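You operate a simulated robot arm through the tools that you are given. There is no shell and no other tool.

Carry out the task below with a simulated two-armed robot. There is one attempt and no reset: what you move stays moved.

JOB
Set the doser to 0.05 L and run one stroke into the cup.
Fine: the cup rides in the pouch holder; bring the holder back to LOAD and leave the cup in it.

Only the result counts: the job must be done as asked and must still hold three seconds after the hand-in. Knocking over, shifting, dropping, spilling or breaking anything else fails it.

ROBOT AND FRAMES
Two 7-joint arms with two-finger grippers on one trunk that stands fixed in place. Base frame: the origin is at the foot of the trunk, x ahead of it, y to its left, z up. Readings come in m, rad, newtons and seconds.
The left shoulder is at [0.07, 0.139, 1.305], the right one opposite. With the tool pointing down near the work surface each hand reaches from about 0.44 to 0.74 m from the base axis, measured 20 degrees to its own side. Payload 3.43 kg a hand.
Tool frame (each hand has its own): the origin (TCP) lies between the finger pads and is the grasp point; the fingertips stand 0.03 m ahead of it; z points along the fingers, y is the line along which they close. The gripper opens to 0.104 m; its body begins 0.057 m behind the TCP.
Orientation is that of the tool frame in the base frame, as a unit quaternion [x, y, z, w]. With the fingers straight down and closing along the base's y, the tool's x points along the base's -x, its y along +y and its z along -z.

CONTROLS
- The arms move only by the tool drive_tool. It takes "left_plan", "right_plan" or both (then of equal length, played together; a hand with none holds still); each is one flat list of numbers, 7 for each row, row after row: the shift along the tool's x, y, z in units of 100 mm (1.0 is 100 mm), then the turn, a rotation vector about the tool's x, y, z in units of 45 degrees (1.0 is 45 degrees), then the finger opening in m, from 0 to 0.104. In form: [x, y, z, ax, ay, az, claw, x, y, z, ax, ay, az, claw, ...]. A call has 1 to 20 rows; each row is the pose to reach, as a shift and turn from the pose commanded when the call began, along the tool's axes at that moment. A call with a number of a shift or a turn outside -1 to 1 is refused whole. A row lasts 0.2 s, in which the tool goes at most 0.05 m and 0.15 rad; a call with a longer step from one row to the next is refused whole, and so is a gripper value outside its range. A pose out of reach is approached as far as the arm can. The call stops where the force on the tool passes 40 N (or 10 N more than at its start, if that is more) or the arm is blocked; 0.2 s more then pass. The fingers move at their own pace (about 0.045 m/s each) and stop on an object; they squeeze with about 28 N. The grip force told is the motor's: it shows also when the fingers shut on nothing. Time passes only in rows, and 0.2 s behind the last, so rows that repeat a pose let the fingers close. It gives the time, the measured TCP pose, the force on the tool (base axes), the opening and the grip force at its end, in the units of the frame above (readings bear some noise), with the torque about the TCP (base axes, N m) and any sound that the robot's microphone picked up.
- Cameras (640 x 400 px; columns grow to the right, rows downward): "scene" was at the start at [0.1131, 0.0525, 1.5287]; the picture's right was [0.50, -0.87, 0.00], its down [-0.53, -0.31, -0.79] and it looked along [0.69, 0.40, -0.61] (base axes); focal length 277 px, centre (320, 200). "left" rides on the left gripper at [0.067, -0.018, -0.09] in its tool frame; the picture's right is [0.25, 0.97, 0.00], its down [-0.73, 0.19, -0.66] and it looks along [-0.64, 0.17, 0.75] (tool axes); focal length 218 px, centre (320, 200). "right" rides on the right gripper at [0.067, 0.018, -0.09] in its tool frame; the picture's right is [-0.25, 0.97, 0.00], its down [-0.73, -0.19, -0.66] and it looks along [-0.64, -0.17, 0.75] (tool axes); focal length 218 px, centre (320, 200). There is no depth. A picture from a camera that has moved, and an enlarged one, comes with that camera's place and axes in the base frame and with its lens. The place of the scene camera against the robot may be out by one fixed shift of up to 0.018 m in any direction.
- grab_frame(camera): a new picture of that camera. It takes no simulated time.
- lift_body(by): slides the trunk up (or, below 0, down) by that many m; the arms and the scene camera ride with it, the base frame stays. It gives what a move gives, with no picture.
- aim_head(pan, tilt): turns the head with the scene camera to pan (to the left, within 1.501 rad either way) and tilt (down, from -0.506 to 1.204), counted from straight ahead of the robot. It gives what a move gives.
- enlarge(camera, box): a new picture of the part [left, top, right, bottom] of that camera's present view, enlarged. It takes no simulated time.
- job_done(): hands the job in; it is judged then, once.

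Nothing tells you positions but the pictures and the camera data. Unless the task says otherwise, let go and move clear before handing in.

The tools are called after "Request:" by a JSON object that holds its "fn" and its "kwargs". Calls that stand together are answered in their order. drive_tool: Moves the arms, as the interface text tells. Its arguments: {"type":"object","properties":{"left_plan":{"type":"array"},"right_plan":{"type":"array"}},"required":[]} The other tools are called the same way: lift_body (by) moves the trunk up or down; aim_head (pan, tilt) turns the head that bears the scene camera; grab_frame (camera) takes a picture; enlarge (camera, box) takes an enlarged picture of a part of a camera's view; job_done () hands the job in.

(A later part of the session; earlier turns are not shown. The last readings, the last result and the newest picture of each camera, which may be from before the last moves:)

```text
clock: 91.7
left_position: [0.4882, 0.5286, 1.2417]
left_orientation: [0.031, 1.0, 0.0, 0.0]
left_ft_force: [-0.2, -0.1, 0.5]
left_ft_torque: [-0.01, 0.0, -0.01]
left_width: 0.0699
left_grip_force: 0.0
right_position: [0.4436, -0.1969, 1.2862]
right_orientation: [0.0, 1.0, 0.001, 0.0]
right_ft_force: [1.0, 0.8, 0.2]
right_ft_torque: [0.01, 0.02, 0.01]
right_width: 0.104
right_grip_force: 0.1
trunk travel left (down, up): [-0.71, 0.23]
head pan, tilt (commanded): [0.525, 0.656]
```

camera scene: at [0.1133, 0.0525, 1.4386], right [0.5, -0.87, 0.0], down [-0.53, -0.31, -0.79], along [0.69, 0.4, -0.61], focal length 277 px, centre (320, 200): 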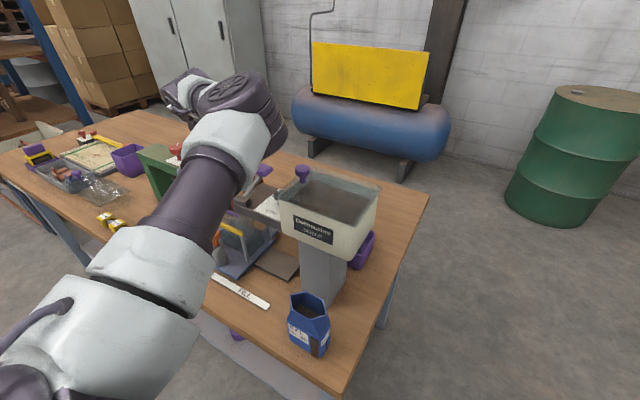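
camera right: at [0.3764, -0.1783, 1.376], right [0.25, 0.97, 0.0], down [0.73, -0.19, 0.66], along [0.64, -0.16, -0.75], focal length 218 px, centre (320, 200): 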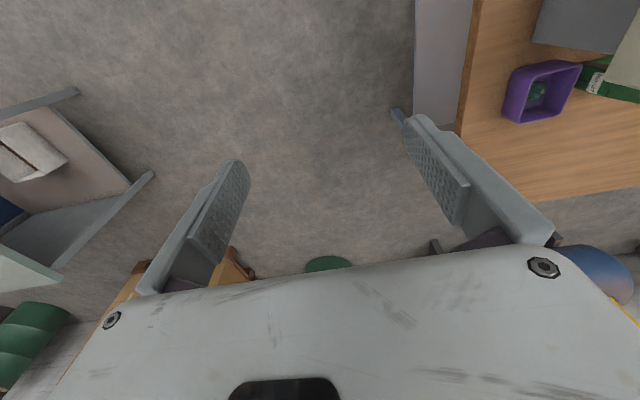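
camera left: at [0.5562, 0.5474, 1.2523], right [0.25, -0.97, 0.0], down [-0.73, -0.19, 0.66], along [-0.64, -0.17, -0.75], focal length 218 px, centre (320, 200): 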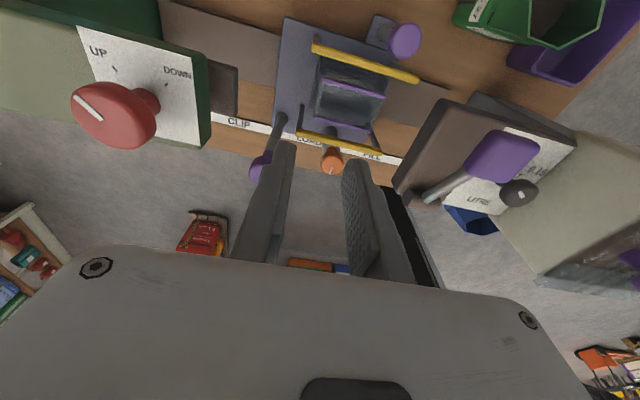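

Request:
{"fn": "drive_tool", "kwargs": {"left_plan": [0.3, 0.15, 0, 0, 0, -0.079, 0.07, 0.6, 0.3, 0, 0, 0, -0.079, 0.07, 0.89, 0.45, 0, 0, 0, -0.079, 0.07, 0.89, 0.45, 0.4, 0, 0, -0.079, 0.07, 0.89, 0.45, 0.85, 0, 0, -0.079, 0.07]}}

Request:
{"fn": "enlarge", "kwargs": {"camera": "left", "box": [200, 40, 440, 240]}}

```text
clock: 92.8
left_position: [0.404, 0.5806, 1.1565]
left_orientation: [0.003, 1.0, 0.0, 0.0]
left_ft_force: [0.2, 0.0, -0.9]
left_ft_torque: [0.01, 0.01, -0.01]
left_width: 0.07
left_grip_force: 0.0
right_position: [0.4438, -0.1943, 1.2837]
right_orientation: [-0.001, 1.0, 0.0, -0.001]
right_ft_force: [0.8, -0.2, 0.4]
right_ft_torque: [-0.05, 0.07, -0.02]
right_width: 0.1042
right_grip_force: 0.0
trunk travel left (down, up): [-0.71, 0.23]
head pan, tilt (commanded): [0.525, 0.656]
```

```text
2.00 times, centred on (320, 140) of left
camera zoom: at [0.3371, 0.5618, 1.2469], right [-0.25, 0.97, 0.0], down [0.73, 0.19, 0.66], along [0.64, 0.16, -0.75], focal length 436 px, centre (320, 320)
```

zoom: 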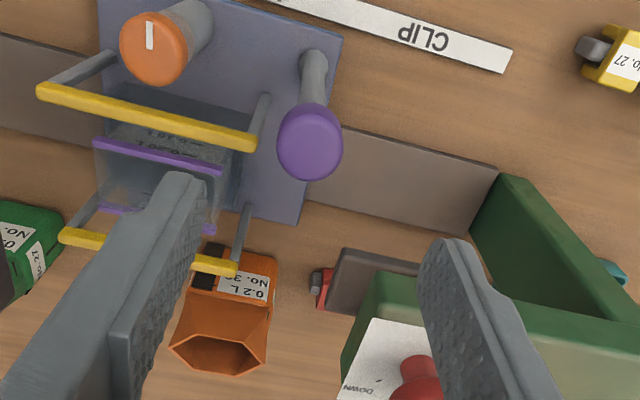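

Request:
{"fn": "drive_tool", "kwargs": {"left_plan": [0.02, -0.03, 0.35, 0, 0, 0, 0.07, 0.02, -0.03, 0.7, 0, 0, 0, 0.07, 0.02, -0.03, 1.0, 0, 0, 0, 0.07]}}

Request:
{"fn": "drive_tool", "kwargs": {"left_plan": [0, 0, 0, 0, 0, 0, 0, 0, 0, 0, 0, 0, 0, 0, 0, 0, 0, 0, 0, 0, 0, 0, 0, 0, 0, 0, 0, 0]}}

Request:
{"fn": "enlarge", "kwargs": {"camera": "left", "box": [120, 0, 440, 240]}}

```text
clock: 93.7
left_position: [0.4019, 0.5761, 1.0549]
left_orientation: [0.002, 1.0, 0.0, 0.0]
left_ft_force: [-0.2, 0.1, -0.3]
left_ft_torque: [-0.04, 0.0, 0.0]
left_width: 0.07
left_grip_force: 0.0
right_position: [0.4439, -0.1963, 1.2854]
right_orientation: [0.0, 1.0, 0.002, 0.0]
right_ft_force: [-0.4, -0.6, -0.5]
right_ft_torque: [-0.01, 0.0, -0.01]
right_width: 0.1042
right_grip_force: 0.1
trunk travel left (down, up): [-0.71, 0.23]
head pan, tilt (commanded): [0.525, 0.656]
```

```text
clock: 94.7
left_position: [0.4019, 0.5772, 1.0576]
left_orientation: [0.002, 1.0, -0.001, 0.0]
left_ft_force: [-0.5, 0.2, -3.2]
left_ft_torque: [-0.47, -0.11, 0.01]
left_width: 0.0292
left_grip_force: 43.0
right_position: [0.4439, -0.1968, 1.2848]
right_orientation: [0.0, 1.0, 0.001, 0.0]
right_ft_force: [-0.6, -0.9, 0.2]
right_ft_torque: [0.04, -0.04, 0.0]
right_width: 0.104
right_grip_force: 0.0
trunk travel left (down, up): [-0.71, 0.23]
head pan, tilt (commanded): [0.525, 0.656]
```

```text
1.67 times, centred on (280, 120) of left
camera zoom: at [0.3353, 0.5582, 1.1464], right [-0.25, 0.97, 0.0], down [0.73, 0.19, 0.66], along [0.64, 0.16, -0.75], focal length 364 px, centre (387, 333)
```

zoom: 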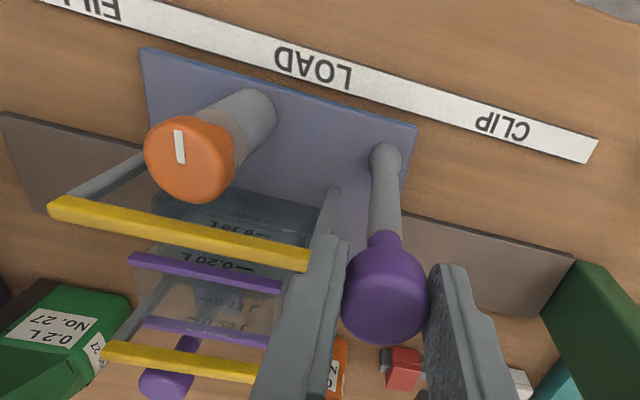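

Handle gripped. Slide the carriage slowly to FILL (≈100 mm).

Request:
{"fn": "drive_tool", "kwargs": {"left_plan": [0, -0.04, 0, 0, 0, 0, 0, 0, -0.12, 0, 0, 0, 0, 0, 0, -0.2, 0, 0, 0, 0, 0, 0, -0.28, 0, 0, 0, 0, 0, 0, -0.36, 0, 0, 0, 0, 0, 0, -0.44, 0, 0, 0, 0, 0, 0, -0.52, 0, 0, 0, 0, 0, 0, -0.6, 0, 0, 0, 0, 0, 0, -0.68, 0, 0, 0, 0, 0, 0, -0.76, 0, 0, 0, 0, 0, 0, -0.84, 0, 0, 0, 0, 0, 0, -0.92, 0, 0, 0, 0, 0, 0, -0.98, 0, 0, 0, 0, 0]}}

Request:
{"fn": "enlarge", "kwargs": {"camera": "left", "box": [120, 0, 440, 240]}}

Request:
{"fn": "enlarge", "kwargs": {"camera": "scene", "box": [180, 170, 340, 310]}}

```text
clock: 97.5
left_position: [0.4004, 0.4776, 1.0572]
left_orientation: [0.001, 1.0, 0.001, 0.001]
left_ft_force: [9.3, -1.4, 9.1]
left_ft_torque: [-0.58, -0.46, -0.01]
left_width: 0.0293
left_grip_force: 44.9
right_position: [0.4447, -0.1972, 1.2859]
right_orientation: [0.0, 1.0, 0.002, 0.001]
right_ft_force: [0.3, 0.2, 0.1]
right_ft_torque: [0.02, -0.02, 0.03]
right_width: 0.104
right_grip_force: 0.0
trunk travel left (down, up): [-0.71, 0.23]
head pan, tilt (commanded): [0.525, 0.656]
```

```text
1.67 times, centred on (280, 120) of left
camera zoom: at [0.3351, 0.4585, 1.1462], right [-0.25, 0.97, 0.0], down [0.73, 0.19, 0.66], along [0.64, 0.16, -0.75], focal length 364 px, centre (387, 333)
```

zoom: 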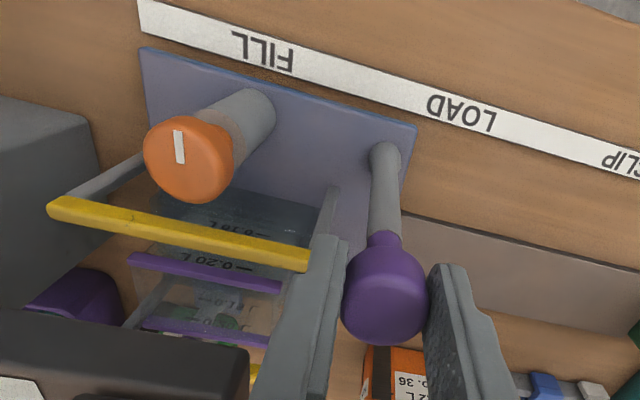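

```text
2.86 times, centred on (260, 240) of scene
camera zoom: at [0.1145, 0.0508, 1.4386], right [0.5, -0.87, 0.0], down [-0.53, -0.3, -0.79], along [0.68, 0.4, -0.61], focal length 792 px, centre (491, 86)
```

zoom: 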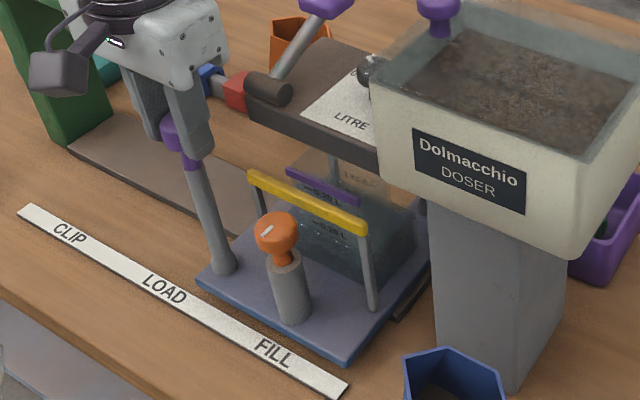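

Request:
{"fn": "drive_tool", "kwargs": {"left_plan": [0, -0.015, 0, 0, 0, 0, 0, 0, -0.03, 0, 0, 0, 0, 0]}}

Request:
{"fn": "enlarge", "kwargs": {"camera": "scene", "box": [220, 200, 290, 270]}}

```text
clock: 98.0
left_position: [0.4017, 0.4754, 1.0558]
left_orientation: [0.001, 1.0, 0.001, 0.0]
left_ft_force: [12.1, 5.6, 16.2]
left_ft_torque: [-0.63, 0.2, -0.31]
left_width: 0.0294
left_grip_force: 45.1
right_position: [0.4465, -0.197, 1.2841]
right_orientation: [-0.001, 1.0, 0.001, 0.0]
right_ft_force: [0.0, 0.9, 0.0]
right_ft_torque: [0.0, 0.0, 0.01]
right_width: 0.1038
right_grip_force: 0.1
trunk travel left (down, up): [-0.71, 0.23]
head pan, tilt (commanded): [0.525, 0.656]
```

```text
5.71 times, centred on (255, 235) of scene
camera zoom: at [0.1146, 0.0521, 1.4387], right [0.5, -0.86, 0.0], down [-0.53, -0.31, -0.79], along [0.68, 0.4, -0.61], focal length 1585 px, centre (691, 0)
```

zoom: 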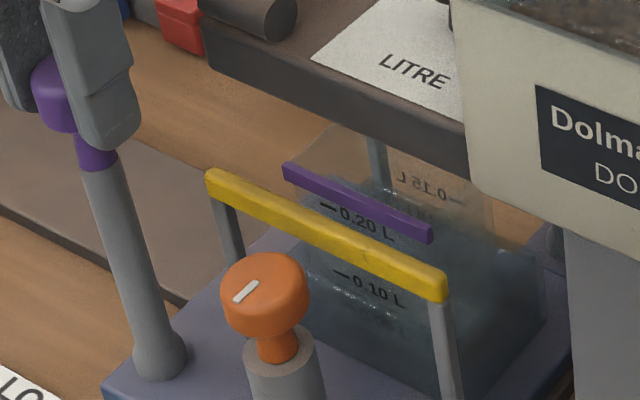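

The carriage is at its FILL stop with the cup under the doser. Release the handle, rise, and go look at the lever from above.

Request:
{"fn": "drive_tool", "kwargs": {"left_plan": [0, 0.01, 0, 0, 0, 0, 0.0, 0, 0.01, 0, 0, 0, 0, 0.07, 0, 0.01, 0, 0, 0, 0, 0.07, 0, 0.01, -0.3, 0, 0, 0, 0.07, 0, 0.01, -0.65, 0, 0, 0, 0.07, 0, 0.01, -1.0, 0, 0, 0, 0.07]}}

Request:
{"fn": "drive_tool", "kwargs": {"left_plan": [-0.05, -0.05, -0.4, 0, 0, 0, 0.06, -0.3, -0.25, -0.8, 0, 0, 0, 0.06, -0.7, -0.45, -1.0, 0, 0, 0, 0.06, -1.0, -0.63, -1.0, 0, 0, 0, 0.06]}}

Request:
{"fn": "grab_frame", "kwargs": {"camera": "left"}}

Request:
{"fn": "enlarge", "kwargs": {"camera": "left", "box": [200, 20, 440, 200]}}

Request:
{"fn": "enlarge", "kwargs": {"camera": "scene", "box": [200, 150, 320, 270]}}

```text
clock: 99.5
left_position: [0.3996, 0.4758, 1.1558]
left_orientation: [0.002, 1.0, 0.001, -0.001]
left_ft_force: [-0.4, 0.5, 0.6]
left_ft_torque: [0.0, 0.04, 0.02]
left_width: 0.0702
left_grip_force: 0.1
right_position: [0.4435, -0.1969, 1.2853]
right_orientation: [0.0, 1.0, 0.001, 0.001]
right_ft_force: [0.5, 0.6, 0.5]
right_ft_torque: [0.0, 0.01, 0.0]
right_width: 0.1039
right_grip_force: 0.0
trunk travel left (down, up): [-0.71, 0.23]
head pan, tilt (commanded): [0.525, 0.656]
```

```text
refused: row 2 steps farther than a row can; nothing moved
```

```text
taken
camera left: at [0.3329, 0.4578, 1.2452], right [-0.25, 0.97, 0.0], down [0.73, 0.19, 0.66], along [0.64, 0.16, -0.75], focal length 218 px, centre (320, 200)
```

left: 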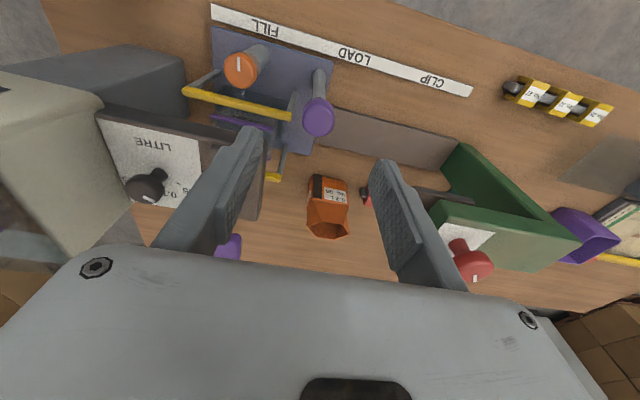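

```text
2.22 times, centred on (320, 110) of left
camera zoom: at [0.3329, 0.4578, 1.2452], right [-0.25, 0.97, 0.0], down [0.73, 0.19, 0.66], along [0.64, 0.16, -0.75], focal length 485 px, centre (320, 400)
```

zoom: 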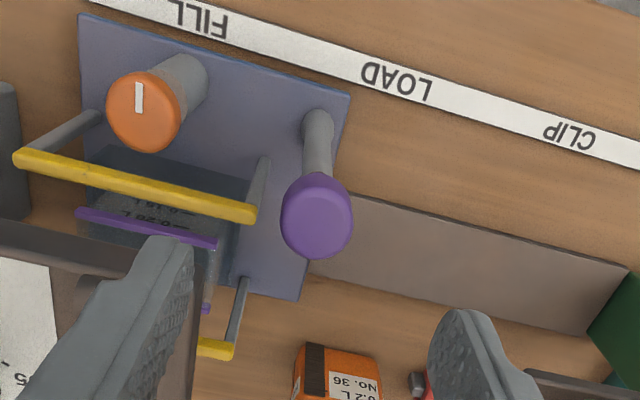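

```text
3.33 times, centred on (260, 210) of scene
camera zoom: at [0.1126, 0.0518, 1.4387], right [0.5, -0.87, 0.0], down [-0.53, -0.31, -0.79], along [0.69, 0.4, -0.61], focal length 924 px, centre (520, 167)
```

zoom: 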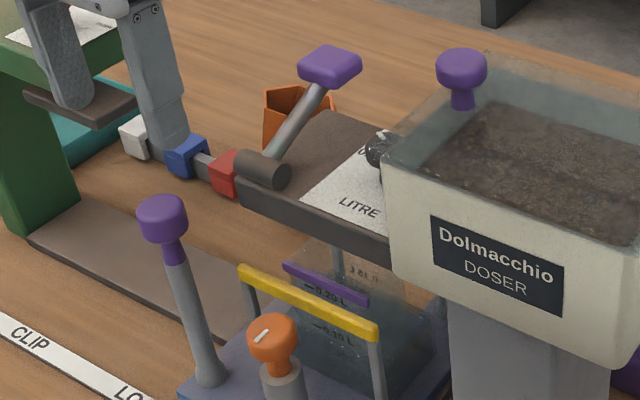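

Request:
{"fn": "drive_tool", "kwargs": {"left_plan": [0, 0, -0.4, 0, 0, 0, 0.06, 0, 0, -0.8, 0, 0, 0, 0.06, -0.3, -0.2, -1.0, 0, 0, 0, 0.06, -0.7, -0.4, -1.0, 0, 0, 0, 0.06, -1.0, -0.63, -1.0, 0, 0, 0, 0.06]}}

Request:
{"fn": "grab_frame", "kwargs": {"camera": "left"}}

Request:
{"fn": "enlarge", "kwargs": {"camera": "left", "box": [220, 60, 420, 220]}}

```text
clock: 100.7
left_position: [0.5009, 0.4129, 1.2575]
left_orientation: [0.001, 1.0, 0.001, -0.001]
left_ft_force: [0.2, 0.2, 0.0]
left_ft_torque: [0.0, 0.03, 0.03]
left_width: 0.06
left_grip_force: 0.1
right_position: [0.4442, -0.1975, 1.2844]
right_orientation: [-0.002, 1.0, 0.001, 0.0]
right_ft_force: [-0.2, 0.2, -0.4]
right_ft_torque: [0.03, -0.02, -0.01]
right_width: 0.1038
right_grip_force: 0.1
trunk travel left (down, up): [-0.71, 0.23]
head pan, tilt (commanded): [0.525, 0.656]
```

```text
taken
camera left: at [0.4339, 0.3943, 1.3466], right [-0.25, 0.97, 0.0], down [0.73, 0.19, 0.66], along [0.64, 0.17, -0.75], focal length 218 px, centre (320, 200)
```

left: 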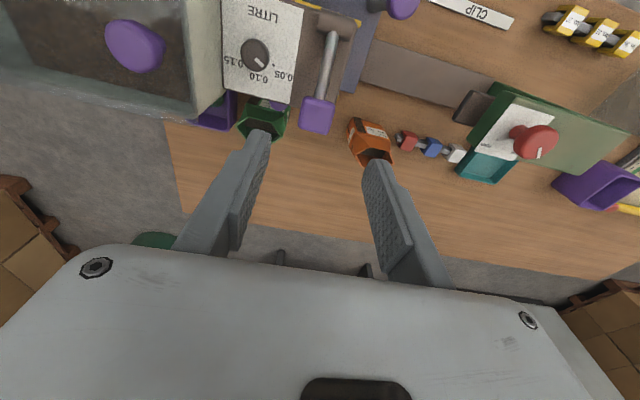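

```text
2.50 times, centred on (320, 140) of left
camera zoom: at [0.4339, 0.3943, 1.3466], right [-0.25, 0.97, 0.0], down [0.73, 0.19, 0.66], along [0.64, 0.17, -0.75], focal length 546 px, centre (320, 350)
```

zoom: 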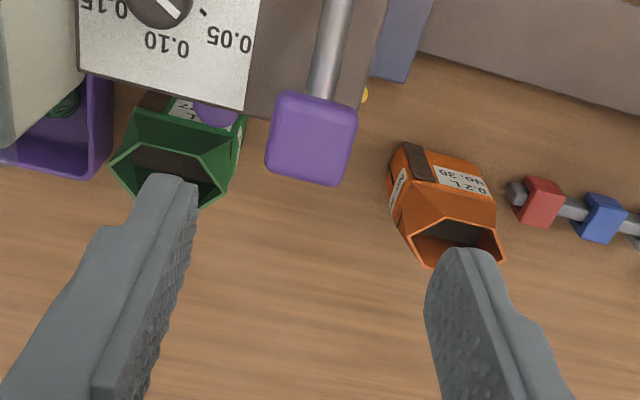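

Pad centre is at about (0.514, 0.411, 1.12), and the dial still points to 0.05. Straddle the pad with the fingers (closing along y, the lever's hinge direction).

Request:
{"fn": "drive_tool", "kwargs": {"left_plan": [-0.05, -0.01, 0.35, 0, 0, 0, 0.06, -0.11, -0.02, 0.7, 0, 0, 0, 0.06, -0.11, -0.02, 1.0, 0, 0, 0, 0.06]}}

Request:
{"fn": "drive_tool", "kwargs": {"left_plan": [0, 0, 0.15, 0, 0, 0, 0.055, 0, 0, 0.3, 0, 0, 0, 0.055, 0, 0, 0.37, 0, 0, 0, 0.055]}}

Request:
{"fn": "grab_frame", "kwargs": {"camera": "left"}}

Request:
{"fn": "enlarge", "kwargs": {"camera": "scene", "box": [200, 150, 320, 270]}}

```text
clock: 101.5
left_position: [0.5116, 0.4125, 1.1541]
left_orientation: [0.002, 1.0, 0.0, 0.0]
left_ft_force: [0.4, -0.1, -0.8]
left_ft_torque: [0.01, 0.03, 0.0]
left_width: 0.0601
left_grip_force: 0.1
right_position: [0.4444, -0.1967, 1.286]
right_orientation: [-0.001, 1.0, 0.002, 0.0]
right_ft_force: [0.3, -0.2, -0.6]
right_ft_torque: [0.04, -0.01, -0.01]
right_width: 0.1042
right_grip_force: 0.0
trunk travel left (down, up): [-0.71, 0.23]
head pan, tilt (commanded): [0.525, 0.656]
```

```text
clock: 102.2
left_position: [0.5114, 0.4107, 1.1192]
left_orientation: [0.002, 1.0, 0.001, 0.0]
left_ft_force: [0.4, 0.0, -0.3]
left_ft_torque: [0.01, -0.01, 0.01]
left_width: 0.0551
left_grip_force: 0.1
right_position: [0.4435, -0.1957, 1.2848]
right_orientation: [-0.001, 1.0, 0.0, 0.0]
right_ft_force: [-0.8, -0.3, 0.5]
right_ft_torque: [0.01, 0.01, -0.01]
right_width: 0.1038
right_grip_force: 0.0
trunk travel left (down, up): [-0.71, 0.23]
head pan, tilt (commanded): [0.525, 0.656]
```

```text
taken
camera left: at [0.4451, 0.3925, 1.2091], right [-0.25, 0.97, 0.0], down [0.73, 0.19, 0.66], along [0.64, 0.16, -0.75], focal length 218 px, centre (320, 200)
```

left: 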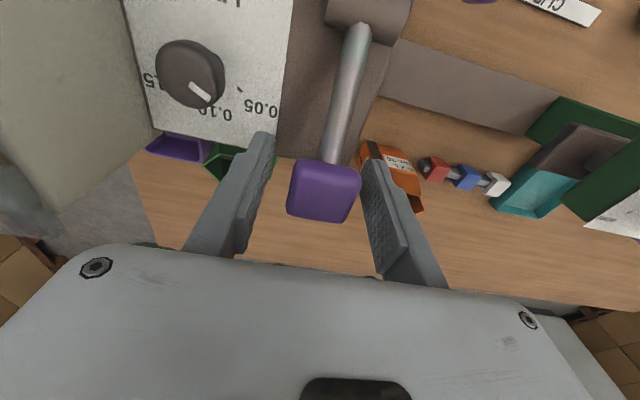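

```text
3.33 times, centred on (260, 210) of scene
camera zoom: at [0.1129, 0.0522, 1.4387], right [0.5, -0.87, 0.0], down [-0.53, -0.31, -0.79], along [0.69, 0.4, -0.61], focal length 924 px, centre (520, 167)
```

zoom: 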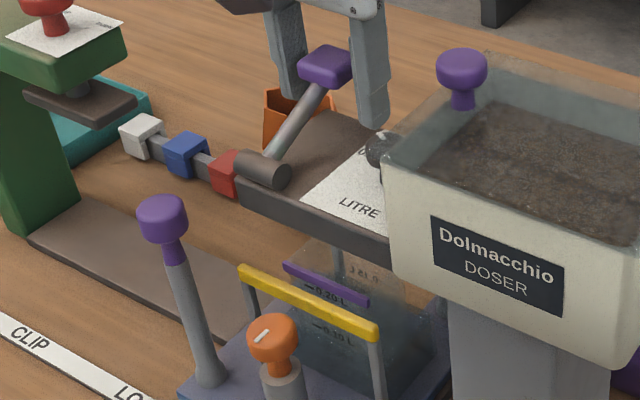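

Request:
{"fn": "drive_tool", "kwargs": {"left_plan": [0, 0, 0, 0, 0, 0, 0.0, 0, 0, 0, 0, 0, 0, 0.0, 0, 0, 0, 0, 0, 0, 0.0, 0, 0, 0, 0, 0, 0, 0.0]}}

Request:
{"fn": "enlarge", "kwargs": {"camera": "left", "box": [220, 60, 420, 260]}}

Request:
{"fn": "enlarge", "kwargs": {"camera": "scene", "box": [210, 150, 300, 230]}}

```text
clock: 103.2
left_position: [0.5119, 0.4123, 1.1184]
left_orientation: [0.002, 1.0, 0.0, 0.0]
left_ft_force: [0.0, 4.0, -1.0]
left_ft_torque: [0.03, -0.16, 0.3]
left_width: 0.0331
left_grip_force: 45.0
right_position: [0.4435, -0.1951, 1.2852]
right_orientation: [-0.002, 1.0, 0.0, -0.001]
right_ft_force: [0.3, -0.3, -0.3]
right_ft_torque: [-0.01, 0.0, 0.02]
right_width: 0.1039
right_grip_force: 0.1
trunk travel left (down, up): [-0.71, 0.23]
head pan, tilt (commanded): [0.525, 0.656]
```

```text
2.00 times, centred on (320, 160) of left
camera zoom: at [0.4453, 0.3938, 1.2086], right [-0.25, 0.97, 0.0], down [0.73, 0.19, 0.66], along [0.64, 0.17, -0.75], focal length 436 px, centre (320, 280)
```

zoom: 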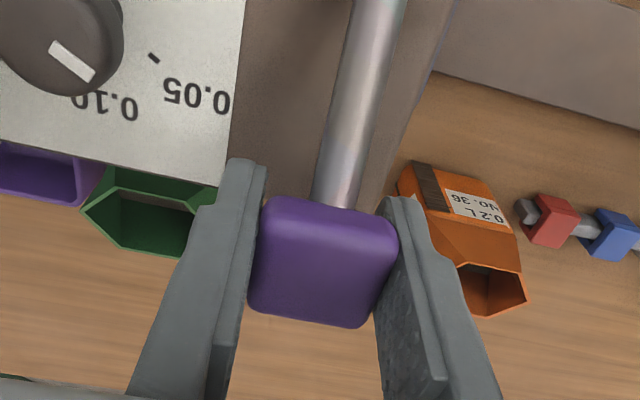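

```text
5.00 times, centred on (255, 190) of scene
camera zoom: at [0.1133, 0.0537, 1.4386], right [0.5, -0.86, 0.0], down [-0.53, -0.31, -0.79], along [0.69, 0.4, -0.61], focal length 1387 px, centre (645, 250)
```

zoom: 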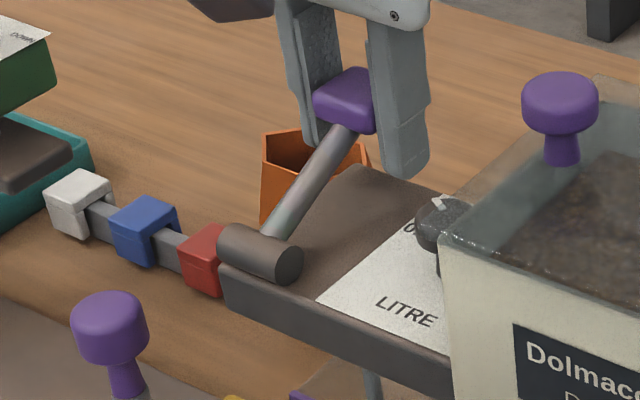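

The pad is held (33 mm). Test which way the lever moves: try 4 mm along the arc upward/forward first.

Request:
{"fn": "drive_tool", "kwargs": {"left_plan": [0.008, 0, -0.018, 0, 0, 0, 0, 0.016, 0, -0.037, 0, 0, 0, 0]}}

Request:
{"fn": "enlarge", "kwargs": {"camera": "scene", "box": [210, 150, 300, 230]}}

```text
clock: 103.8
left_position: [0.5111, 0.4128, 1.119]
left_orientation: [0.001, 1.0, -0.002, -0.003]
left_ft_force: [2.3, -0.1, -23.3]
left_ft_torque: [0.35, -0.84, 0.5]
left_width: 0.0338
left_grip_force: 44.9
right_position: [0.4463, -0.1948, 1.2842]
right_orientation: [-0.001, 1.0, 0.0, -0.001]
right_ft_force: [0.0, 0.4, -0.6]
right_ft_torque: [0.0, -0.01, 0.01]
right_width: 0.1043
right_grip_force: 0.2
trunk travel left (down, up): [-0.71, 0.23]
head pan, tilt (commanded): [0.525, 0.656]
```

```text
5.00 times, centred on (255, 190) of scene
camera zoom: at [0.1166, 0.0548, 1.4379], right [0.5, -0.87, 0.0], down [-0.53, -0.31, -0.79], along [0.68, 0.4, -0.61], focal length 1387 px, centre (645, 250)
```

zoom: 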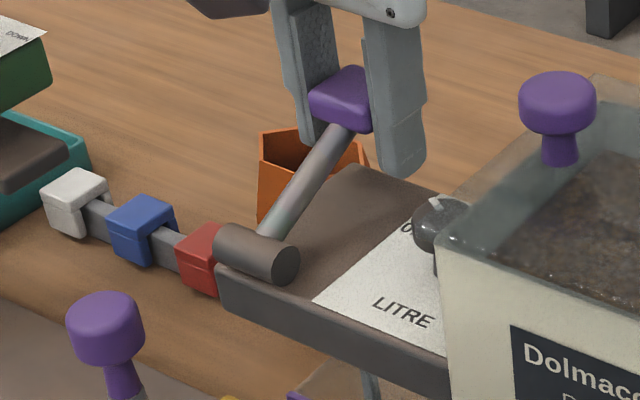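

Upward is a hard stop, so the stroke is downward. Relax and test 4 mm down.

Request:
{"fn": "drive_tool", "kwargs": {"left_plan": [-0.016, 0, 0.037, 0, 0, 0, 0, -0.024, 0, 0.055, 0, 0, 0, 0, -0.032, 0, 0.073, 0, 0, 0, 0]}}

Request:
{"fn": "enlarge", "kwargs": {"camera": "scene", "box": [210, 150, 300, 230]}}

```text
clock: 104.7
left_position: [0.512, 0.4122, 1.1186]
left_orientation: [0.001, 1.0, 0.001, 0.002]
left_ft_force: [0.2, 6.0, 17.3]
left_ft_torque: [-0.09, 1.35, 0.1]
left_width: 0.0334
left_grip_force: 44.7
right_position: [0.4431, -0.1951, 1.2868]
right_orientation: [-0.001, 1.0, 0.001, 0.001]
right_ft_force: [1.2, -0.4, -0.2]
right_ft_torque: [0.03, -0.02, -0.02]
right_width: 0.1039
right_grip_force: 0.1
trunk travel left (down, up): [-0.71, 0.23]
head pan, tilt (commanded): [0.525, 0.656]
```

```text
5.00 times, centred on (255, 190) of scene
camera zoom: at [0.111, 0.0525, 1.4393], right [0.5, -0.86, 0.0], down [-0.53, -0.31, -0.79], along [0.69, 0.4, -0.61], focal length 1387 px, centre (645, 250)
```

zoom: 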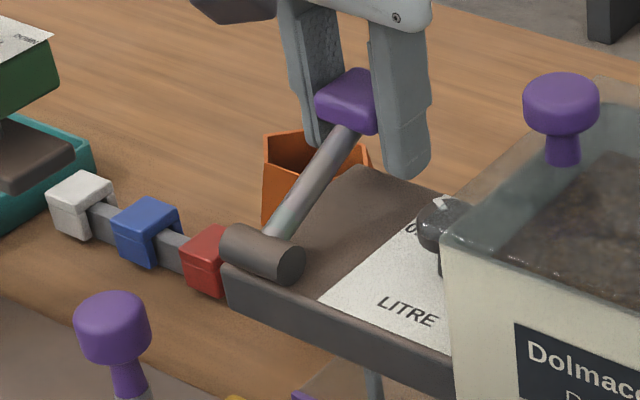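

The pad is a broad push-down paddle, and my grip on it was resisting its rotation. I'll release, close the fingers above it, and press it down instead.

Request:
{"fn": "drive_tool", "kwargs": {"left_plan": [0.032, 0, -0.073, 0, 0, 0, 0.055, 0.032, 0, -0.073, 0, 0, 0, 0.055, 0.032, 0, -0.35, 0, 0, 0, 0.055, 0.032, 0, -0.65, 0, 0, 0, 0.055, 0.032, 0, -0.65, 0, 0, 0, 0.0, 0.032, 0, -0.65, 0, 0, 0, 0.0, 0.032, 0, -0.65, 0, 0, 0, 0.0]}}

Request:
{"fn": "enlarge", "kwargs": {"camera": "left", "box": [220, 60, 420, 260]}}

Request:
{"fn": "enlarge", "kwargs": {"camera": "scene", "box": [210, 150, 300, 230]}}

```text
clock: 106.2
left_position: [0.5093, 0.4109, 1.1813]
left_orientation: [0.002, 1.0, 0.001, 0.0]
left_ft_force: [0.1, 0.4, 0.3]
left_ft_torque: [0.04, 0.03, -0.01]
left_width: 0.0003
left_grip_force: 14.8
right_position: [0.4432, -0.1962, 1.2869]
right_orientation: [-0.001, 1.0, 0.001, 0.001]
right_ft_force: [-0.4, -0.5, 0.5]
right_ft_torque: [-0.02, 0.0, 0.02]
right_width: 0.1041
right_grip_force: 0.0
trunk travel left (down, up): [-0.71, 0.23]
head pan, tilt (commanded): [0.525, 0.656]
```

```text
2.00 times, centred on (320, 160) of left
camera zoom: at [0.4423, 0.393, 1.2709], right [-0.25, 0.97, 0.0], down [0.73, 0.19, 0.66], along [0.64, 0.16, -0.75], focal length 436 px, centre (320, 280)
```

zoom: 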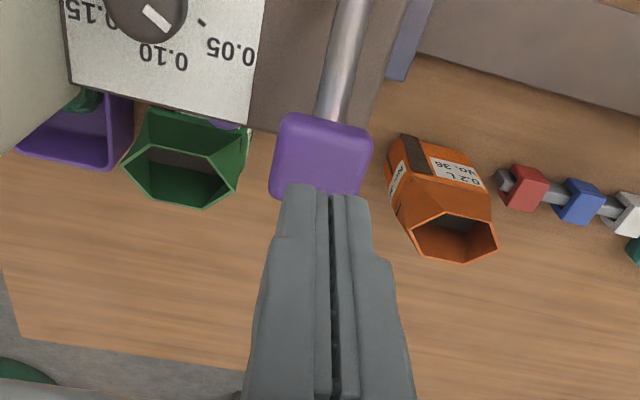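

```text
5.00 times, centred on (255, 190) of scene
camera zoom: at [0.1126, 0.0522, 1.4387], right [0.5, -0.87, 0.0], down [-0.53, -0.31, -0.79], along [0.69, 0.4, -0.61], focal length 1387 px, centre (645, 250)
```

zoom: 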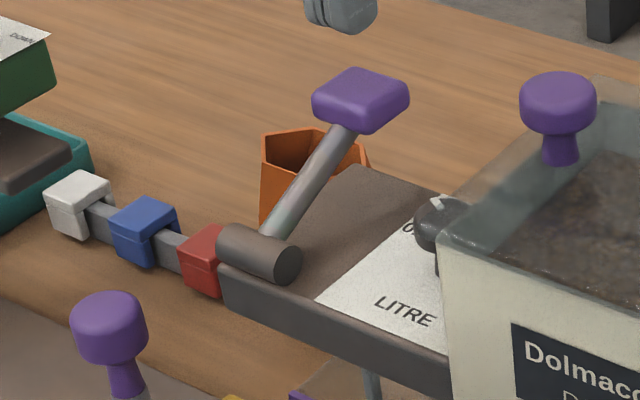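

Request:
{"fn": "drive_tool", "kwargs": {"left_plan": [-0.03, 0, 0.08, 0, 0, 0, 0, -0.03, 0, 0.16, 0, 0, 0, 0, -0.03, 0, 0.22, 0, 0, 0, 0, -0.03, 0, 0.28, 0, 0, 0, 0, -0.03, 0, 0.32, 0, 0, 0, 0]}}

Request:
{"fn": "enlarge", "kwargs": {"camera": "scene", "box": [210, 150, 300, 230]}}

```text
clock: 107.5
left_position: [0.5121, 0.4107, 1.1497]
left_orientation: [0.002, 1.0, 0.002, -0.001]
left_ft_force: [0.9, -0.9, 1.7]
left_ft_torque: [-0.03, -0.04, 0.02]
left_width: 0.0
left_grip_force: 34.9
right_position: [0.4436, -0.1954, 1.2846]
right_orientation: [-0.001, 1.0, 0.001, 0.0]
right_ft_force: [-0.7, 0.2, 0.1]
right_ft_torque: [-0.03, 0.0, 0.02]
right_width: 0.1039
right_grip_force: 0.0
trunk travel left (down, up): [-0.71, 0.23]
head pan, tilt (commanded): [0.525, 0.656]
```

```text
5.00 times, centred on (255, 190) of scene
camera zoom: at [0.1129, 0.0522, 1.4387], right [0.5, -0.87, 0.0], down [-0.53, -0.31, -0.79], along [0.69, 0.4, -0.61], focal length 1387 px, centre (645, 250)
```

zoom: 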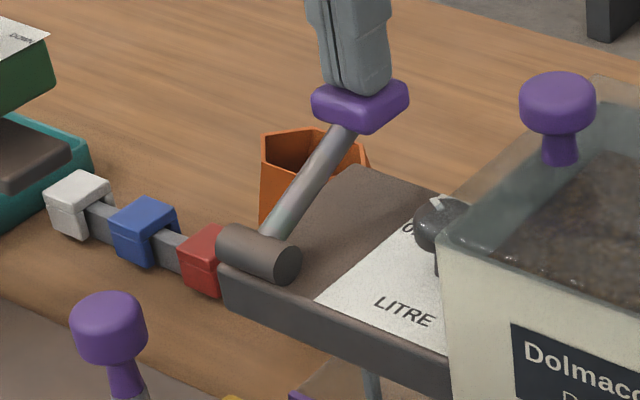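

In contact. Press down slowly, 12 mm, and read the force.

Request:
{"fn": "drive_tool", "kwargs": {"left_plan": [-0.01, 0, 0.03, 0, 0, 0, 0, -0.02, 0, 0.06, 0, 0, 0, 0, -0.03, 0, 0.09, 0, 0, 0, 0, -0.04, 0, 0.12, 0, 0, 0, 0]}}

Request:
{"fn": "enlarge", "kwargs": {"camera": "scene", "box": [210, 150, 300, 230]}}

```text
clock: 108.5
left_position: [0.5166, 0.4097, 1.1382]
left_orientation: [0.003, 1.0, 0.001, -0.001]
left_ft_force: [1.7, 0.0, 3.2]
left_ft_torque: [0.0, 0.02, 0.03]
left_width: 0.0061
left_grip_force: 34.9
right_position: [0.4439, -0.1968, 1.2854]
right_orientation: [-0.001, 1.0, 0.001, 0.0]
right_ft_force: [-0.9, -0.4, 0.3]
right_ft_torque: [0.0, -0.01, 0.01]
right_width: 0.1038
right_grip_force: 0.0
trunk travel left (down, up): [-0.71, 0.23]
head pan, tilt (commanded): [0.525, 0.656]
```

```text
5.00 times, centred on (255, 190) of scene
camera zoom: at [0.1135, 0.0521, 1.4386], right [0.5, -0.87, 0.0], down [-0.53, -0.31, -0.79], along [0.69, 0.4, -0.61], focal length 1387 px, centre (645, 250)
```

zoom: 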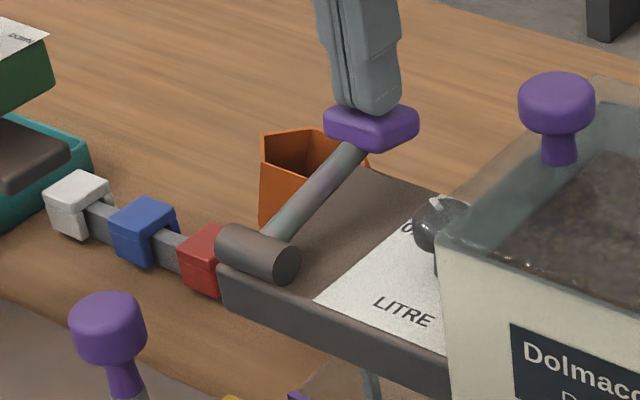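

The lever moves down easily (3 N). Continue the stroke to its end stop.

Request:
{"fn": "drive_tool", "kwargs": {"left_plan": [-0.01, 0, 0.04, 0, 0, 0, 0, -0.02, 0, 0.08, 0, 0, 0, 0, -0.025, 0, 0.12, 0, 0, 0, 0, -0.03, 0, 0.16, 0, 0, 0, 0]}}

Request:
{"fn": "enlarge", "kwargs": {"camera": "scene", "box": [210, 150, 300, 230]}}

Request:
{"fn": "enlarge", "kwargs": {"camera": "scene", "box": [220, 200, 290, 270]}}

```text
clock: 109.5
left_position: [0.5183, 0.4098, 1.1225]
left_orientation: [0.001, 1.0, 0.001, 0.001]
left_ft_force: [1.4, 1.3, 10.5]
left_ft_torque: [-0.03, 0.03, 0.01]
left_width: 0.0058
left_grip_force: 34.8
right_position: [0.4423, -0.1972, 1.2852]
right_orientation: [-0.002, 1.0, 0.001, 0.001]
right_ft_force: [-0.4, -0.8, 0.3]
right_ft_torque: [0.0, 0.03, 0.0]
right_width: 0.1042
right_grip_force: 0.0
trunk travel left (down, up): [-0.71, 0.23]
head pan, tilt (commanded): [0.525, 0.656]
```

```text
5.00 times, centred on (255, 190) of scene
camera zoom: at [0.1117, 0.0515, 1.439], right [0.5, -0.86, 0.0], down [-0.53, -0.31, -0.79], along [0.69, 0.4, -0.61], focal length 1387 px, centre (645, 250)
```

zoom: 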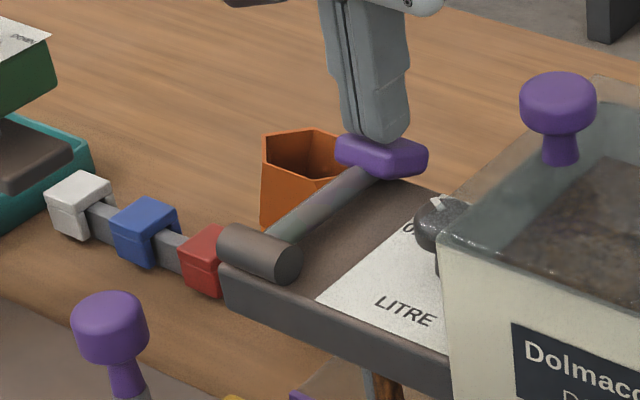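

```text
5.71 times, centred on (255, 235) of scene
camera zoom: at [0.1117, 0.0515, 1.439], right [0.5, -0.86, 0.0], down [-0.53, -0.31, -0.79], along [0.69, 0.4, -0.61], focal length 1585 px, centre (691, 0)
```

zoom: 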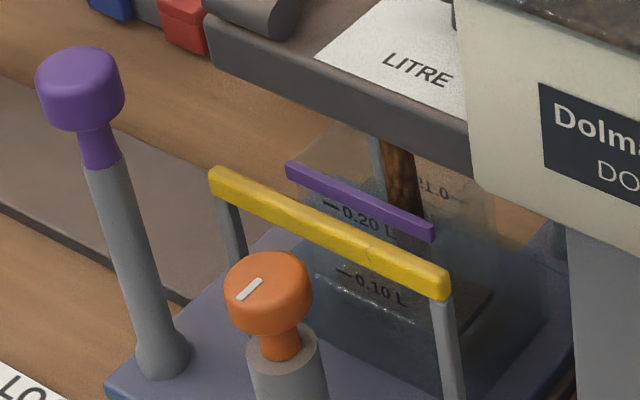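

Granules are streaming into the cup. Press a little further to be sure the stroke is complete, and hold.

Request:
{"fn": "drive_tool", "kwargs": {"left_plan": [0, 0, 0.03, 0, 0, 0, 0, 0, 0, 0.05, 0, 0, 0, 0, 0, 0, 0.05, 0, 0, 0, 0, 0, 0, 0.05, 0, 0, 0, 0, 0, 0, 0.05, 0, 0, 0, 0]}}

Request:
{"fn": "enlarge", "kwargs": {"camera": "scene", "box": [220, 200, 290, 270]}}

Request:
{"fn": "enlarge", "kwargs": {"camera": "scene", "box": [210, 150, 300, 230]}}

```text
clock: 110.2
left_position: [0.5182, 0.4101, 1.1231]
left_orientation: [0.001, 1.0, 0.003, 0.008]
left_ft_force: [-5.8, -2.9, 18.1]
left_ft_torque: [-0.13, 0.28, 0.04]
left_width: 0.0059
left_grip_force: 34.4
right_position: [0.4406, -0.1986, 1.2867]
right_orientation: [-0.001, 1.0, 0.002, 0.002]
right_ft_force: [1.0, -0.3, 0.6]
right_ft_torque: [0.0, 0.01, 0.04]
right_width: 0.104
right_grip_force: 0.0
trunk travel left (down, up): [-0.71, 0.23]
head pan, tilt (commanded): [0.525, 0.656]
stopped in row 3 (left hand): the force on the tool passed its limit at 42 N (the readings are from after the stop); the commanded pose is now the measured one
```

```text
5.71 times, centred on (255, 235) of scene
camera zoom: at [0.1089, 0.0496, 1.4389], right [0.5, -0.86, 0.0], down [-0.53, -0.3, -0.79], along [0.69, 0.4, -0.61], focal length 1585 px, centre (691, 0)
```

zoom: 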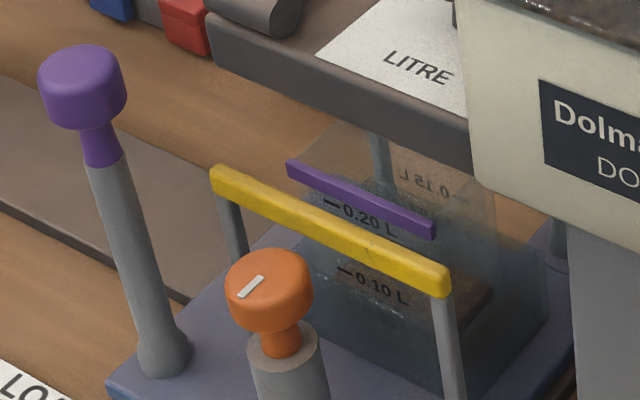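

```text
5.00 times, centred on (255, 190) of scene
camera zoom: at [0.1089, 0.0496, 1.4389], right [0.5, -0.86, 0.0], down [-0.53, -0.3, -0.79], along [0.69, 0.4, -0.61], focal length 1387 px, centre (645, 250)
```

zoom: 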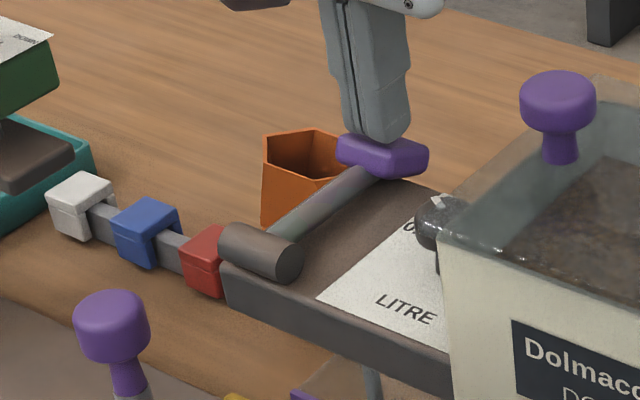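

End stop reached and the stream has finished; a brown layer lies in the cup. Lift off so that the lever returns.

Request:
{"fn": "drive_tool", "kwargs": {"left_plan": [0.0, 0, -0.06, 0, 0, 0, 0, 0.02, 0, -0.12, 0, 0, 0, 0, 0.04, 0, -0.2, 0, 0, 0, 0, 0.06, 0, -0.28, 0, 0, 0, 0, 0.06, 0, -0.4, 0, 0, 0, 0, 0.06, 0, -0.7, 0, 0, 0, 0, 0.06, 0, -1.0, 0, 0, 0, 0]}}

Request:
{"fn": "enlarge", "kwargs": {"camera": "scene", "box": [200, 150, 320, 270]}}

Request:
{"fn": "enlarge", "kwargs": {"camera": "scene", "box": [230, 210, 280, 260]}}

```text
clock: 111.8
left_position: [0.5148, 0.4097, 1.2177]
left_orientation: [0.002, 1.0, 0.004, 0.006]
left_ft_force: [-0.9, -0.1, -0.3]
left_ft_torque: [-0.01, -0.01, 0.01]
left_width: 0.0
left_grip_force: 34.7
right_position: [0.4431, -0.1969, 1.2866]
right_orientation: [0.0, 1.0, 0.001, 0.002]
right_ft_force: [-0.5, 0.3, 0.4]
right_ft_torque: [0.0, -0.02, -0.02]
right_width: 0.1039
right_grip_force: 0.0
trunk travel left (down, up): [-0.71, 0.23]
head pan, tilt (commanded): [0.525, 0.656]
```

```text
3.33 times, centred on (260, 210) of scene
camera zoom: at [0.1121, 0.0519, 1.4387], right [0.5, -0.87, 0.0], down [-0.53, -0.31, -0.79], along [0.69, 0.4, -0.61], focal length 924 px, centre (520, 167)
```

zoom: 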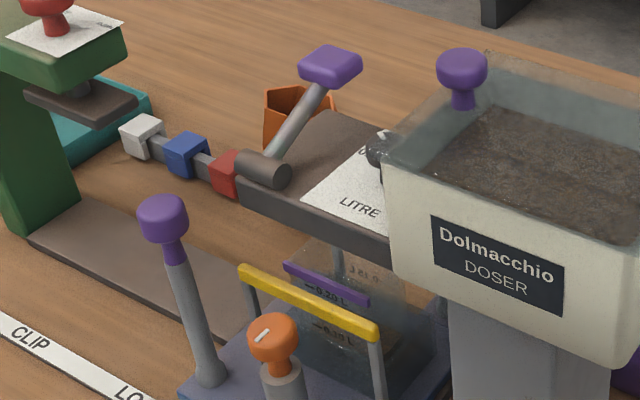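

```text
8.00 times, centred on (255, 235) of scene
camera zoom: at [0.1121, 0.0519, 1.4387], right [0.5, -0.87, 0.0], down [-0.53, -0.31, -0.79], along [0.69, 0.4, -0.61], focal length 2219 px, centre (840, -80)
```

zoom: 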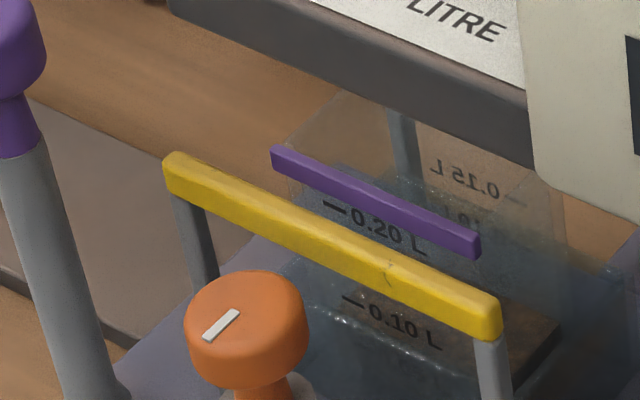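

The lever sprang back by itself, and the cup holds the dose. Now go back to the handle: move over it, level the hand and descend.

Request:
{"fn": "drive_tool", "kwargs": {"left_plan": [0.3, 0.15, -0.1, 0.01, 0.015, 0, 0.03, 0.65, 0.4, -0.1, 0.01, 0.015, 0, 0.06, 1.0, 0.6, -0.1, 0.01, 0.015, 0, 0.07, 1.0, 0.66, 0.2, 0.01, 0.015, 0, 0.07, 1.0, 0.66, 0.6, 0.01, 0.015, 0, 0.07]}}

Request:
{"fn": "enlarge", "kwargs": {"camera": "left", "box": [200, 40, 440, 240]}}

```text
clock: 113.0
left_position: [0.4159, 0.4784, 1.1575]
left_orientation: [0.001, 1.0, 0.0, -0.002]
left_ft_force: [-0.1, -0.2, -0.3]
left_ft_torque: [0.0, 0.03, -0.01]
left_width: 0.0703
left_grip_force: 0.1
right_position: [0.4466, -0.1953, 1.2855]
right_orientation: [0.0, 1.0, 0.002, 0.0]
right_ft_force: [0.4, 0.5, -0.4]
right_ft_torque: [-0.01, 0.02, -0.02]
right_width: 0.1041
right_grip_force: 0.1
trunk travel left (down, up): [-0.71, 0.23]
head pan, tilt (commanded): [0.525, 0.656]
```

```text
2.00 times, centred on (320, 140) of left
camera zoom: at [0.351, 0.4608, 1.2486], right [-0.25, 0.97, 0.0], down [0.73, 0.19, 0.65], along [0.63, 0.16, -0.76], focal length 436 px, centre (320, 320)
```

zoom: 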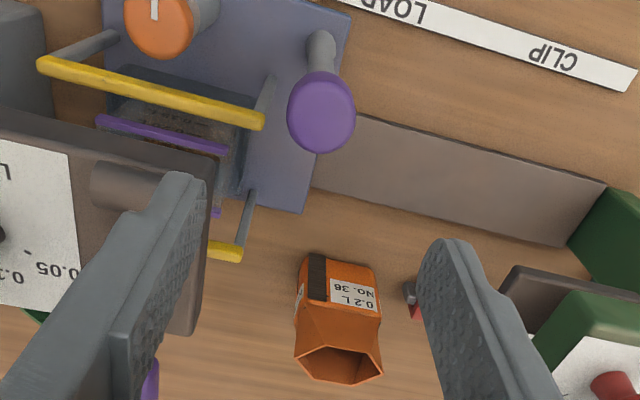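

Request:
{"fn": "drive_tool", "kwargs": {"left_plan": [0.14, -0.02, 0, 0, 0, 0, 0.07, 0.14, -0.02, 0.35, 0, 0, 0, 0.07, 0.14, -0.02, 0.7, 0, 0, 0, 0.07, 0.14, -0.02, 1.0, 0, 0, 0, 0.07]}}

Request:
{"fn": "enlarge", "kwargs": {"camera": "left", "box": [120, 0, 440, 240]}}

```text
clock: 114.0
left_position: [0.3978, 0.4746, 1.0603]
left_orientation: [0.001, 1.0, -0.002, -0.002]
left_ft_force: [-0.5, -0.4, -0.1]
left_ft_torque: [0.0, 0.01, 0.03]
left_width: 0.0699
left_grip_force: 0.0
right_position: [0.4443, -0.1969, 1.2862]
right_orientation: [-0.001, 1.0, 0.002, 0.0]
right_ft_force: [1.1, -0.2, -0.1]
right_ft_torque: [-0.03, 0.02, 0.02]
right_width: 0.104
right_grip_force: 0.1
trunk travel left (down, up): [-0.71, 0.23]
head pan, tilt (commanded): [0.525, 0.656]
```

```text
1.67 times, centred on (280, 120) of left
camera zoom: at [0.3332, 0.457, 1.1495], right [-0.25, 0.97, 0.0], down [0.73, 0.19, 0.65], along [0.63, 0.16, -0.76], focal length 364 px, centre (387, 333)
```

zoom: 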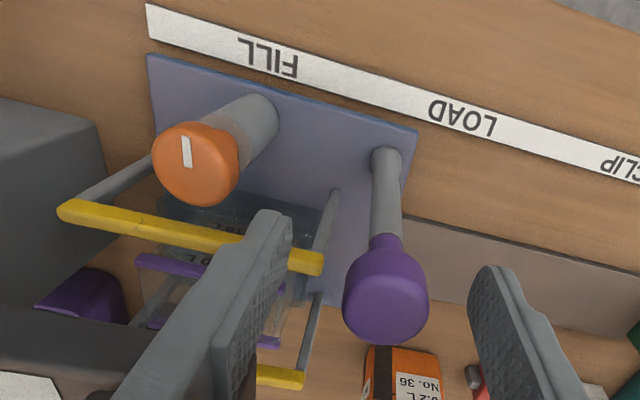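

Grip the handle (moving down 4 mm first).

Request:
{"fn": "drive_tool", "kwargs": {"left_plan": [-0.03, 0.01, 0.04, 0, 0, 0, 0.07, -0.03, 0.01, 0.04, 0, 0, 0, 0, -0.03, 0.01, 0.04, 0, 0, 0, 0, -0.03, 0.01, 0.04, 0, 0, 0, 0, -0.03, 0.01, 0.04, 0, 0, 0, 0]}}

Request:
{"fn": "enlarge", "kwargs": {"camera": "left", "box": [120, 0, 440, 240]}}

```text
clock: 115.2
left_position: [0.4022, 0.4775, 1.0549]
left_orientation: [0.002, 1.0, -0.001, -0.002]
left_ft_force: [-1.4, -0.1, -2.2]
left_ft_torque: [0.18, -0.34, 0.0]
left_width: 0.0294
left_grip_force: 43.0
right_position: [0.4443, -0.1969, 1.2865]
right_orientation: [-0.001, 1.0, 0.0, 0.0]
right_ft_force: [-0.7, 0.4, 0.2]
right_ft_torque: [0.02, 0.05, 0.0]
right_width: 0.104
right_grip_force: 0.0
trunk travel left (down, up): [-0.71, 0.23]
head pan, tilt (commanded): [0.525, 0.656]
```

```text
1.67 times, centred on (280, 120) of left
camera zoom: at [0.3363, 0.4584, 1.1452], right [-0.25, 0.97, 0.0], down [0.73, 0.19, 0.65], along [0.63, 0.16, -0.76], focal length 364 px, centre (387, 333)
```

zoom: 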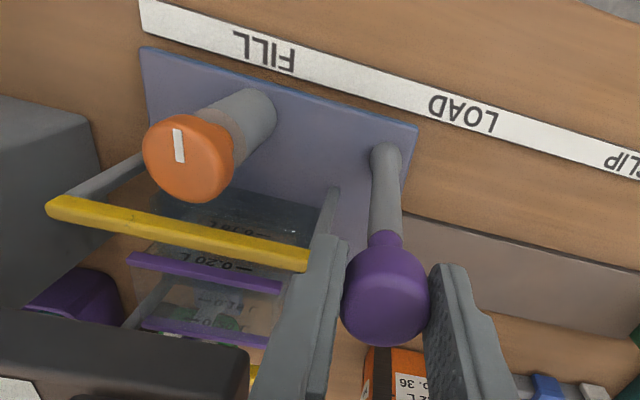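

Slide the carriage gently back toward LOAD (128 mm in total).

Request:
{"fn": "drive_tool", "kwargs": {"left_plan": [0, 0.03, 0, 0, 0, 0, 0, 0, 0.09, 0, 0, 0, 0, 0, 0, 0.17, 0, 0, 0, 0, 0, 0, 0.25, 0, 0, 0, 0, 0, 0, 0.33, 0, 0, 0, 0, 0, 0, 0.41, 0, 0, 0, 0, 0, 0, 0.49, 0, 0, 0, 0, 0, 0, 0.57, 0, 0, 0, 0, 0, 0, 0.65, 0, 0, 0, 0, 0, 0, 0.73, 0, 0, 0, 0, 0, 0, 0.81, 0, 0, 0, 0, 0, 0, 0.88, 0, 0, 0, 0, 0, 0, 0.93, 0, 0, 0, 0, 0, 0, 0.95, 0, 0, 0, 0, 0]}}

Request:
{"fn": "enlarge", "kwargs": {"camera": "scene", "box": [160, 170, 320, 300]}}

```text
clock: 118.2
left_position: [0.403, 0.5726, 1.0556]
left_orientation: [0.001, 1.0, -0.002, -0.001]
left_ft_force: [-12.3, -1.4, -3.9]
left_ft_torque: [0.02, 0.83, 0.18]
left_width: 0.0296
left_grip_force: 44.7
right_position: [0.4412, -0.1965, 1.2851]
right_orientation: [-0.001, 1.0, 0.001, 0.001]
right_ft_force: [0.7, 0.3, 0.5]
right_ft_torque: [0.0, -0.02, -0.02]
right_width: 0.104
right_grip_force: 0.0
trunk travel left (down, up): [-0.71, 0.23]
head pan, tilt (commanded): [0.525, 0.656]
```

```text
3.08 times, centred on (240, 235) of scene
camera zoom: at [0.1105, 0.0526, 1.4389], right [0.5, -0.86, 0.0], down [-0.53, -0.31, -0.79], along [0.69, 0.4, -0.61], focal length 853 px, centre (566, 92)
```

zoom: 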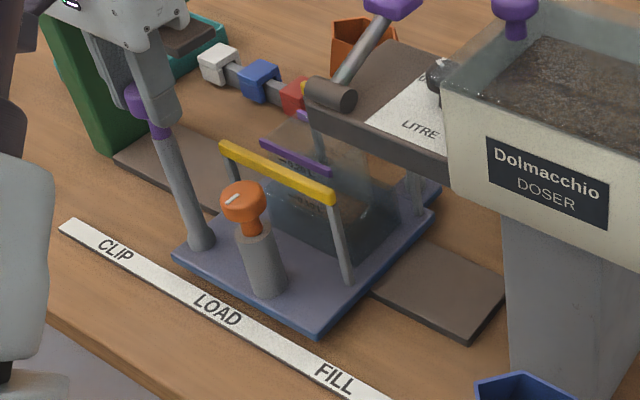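

Request:
{"fn": "drive_tool", "kwargs": {"left_plan": [0, 0.05, 0, 0, 0, 0, 0, 0, 0.12, 0, 0, 0, 0, 0, 0, 0.2, 0, 0, 0, 0, 0, 0, 0.27, 0, 0, 0, 0, 0, 0, 0.315, 0, 0, 0, 0, 0, 0, 0.33, 0, 0, 0, 0, 0, 0, 0.33, 0, 0, 0, 0, 0]}}

Request:
{"fn": "enlarge", "kwargs": {"camera": "left", "box": [120, 0, 420, 200]}}

Request:
{"fn": "enlarge", "kwargs": {"camera": "scene", "box": [160, 170, 320, 300]}}

```text
clock: 119.8
left_position: [0.4016, 0.6059, 1.0549]
left_orientation: [0.001, 1.0, 0.0, -0.001]
left_ft_force: [-11.7, 1.9, 4.3]
left_ft_torque: [0.13, 0.84, 0.0]
left_width: 0.0295
left_grip_force: 45.0
right_position: [0.4404, -0.1977, 1.2866]
right_orientation: [-0.001, 1.0, 0.001, 0.001]
right_ft_force: [-0.5, 0.2, 0.0]
right_ft_torque: [0.02, 0.0, -0.03]
right_width: 0.104
right_grip_force: 0.0
trunk travel left (down, up): [-0.71, 0.23]
head pan, tilt (commanded): [0.525, 0.656]
```

```text
2.00 times, centred on (270, 100) of left
camera zoom: at [0.3361, 0.5869, 1.145], right [-0.25, 0.97, 0.0], down [0.73, 0.19, 0.66], along [0.64, 0.16, -0.75], focal length 436 px, centre (420, 400)
```

zoom: 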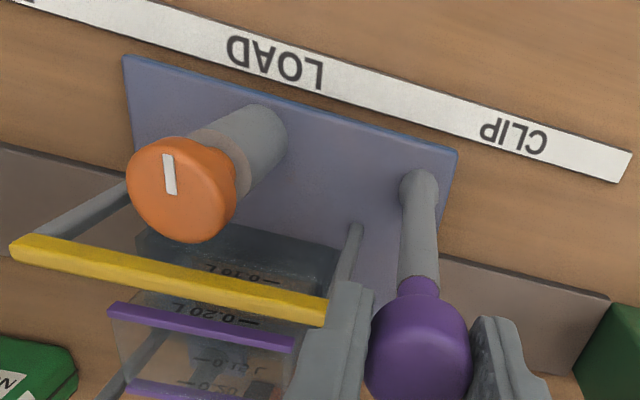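

```text
3.08 times, centred on (240, 235) of scene
camera zoom: at [0.1099, 0.0523, 1.439], right [0.5, -0.86, 0.0], down [-0.53, -0.31, -0.79], along [0.69, 0.4, -0.61], focal length 853 px, centre (566, 92)
```

zoom: 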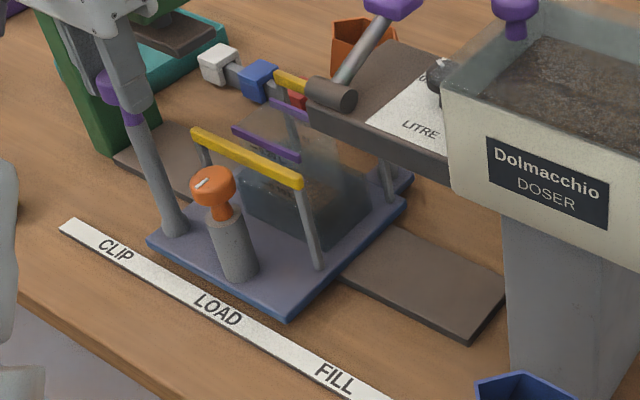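

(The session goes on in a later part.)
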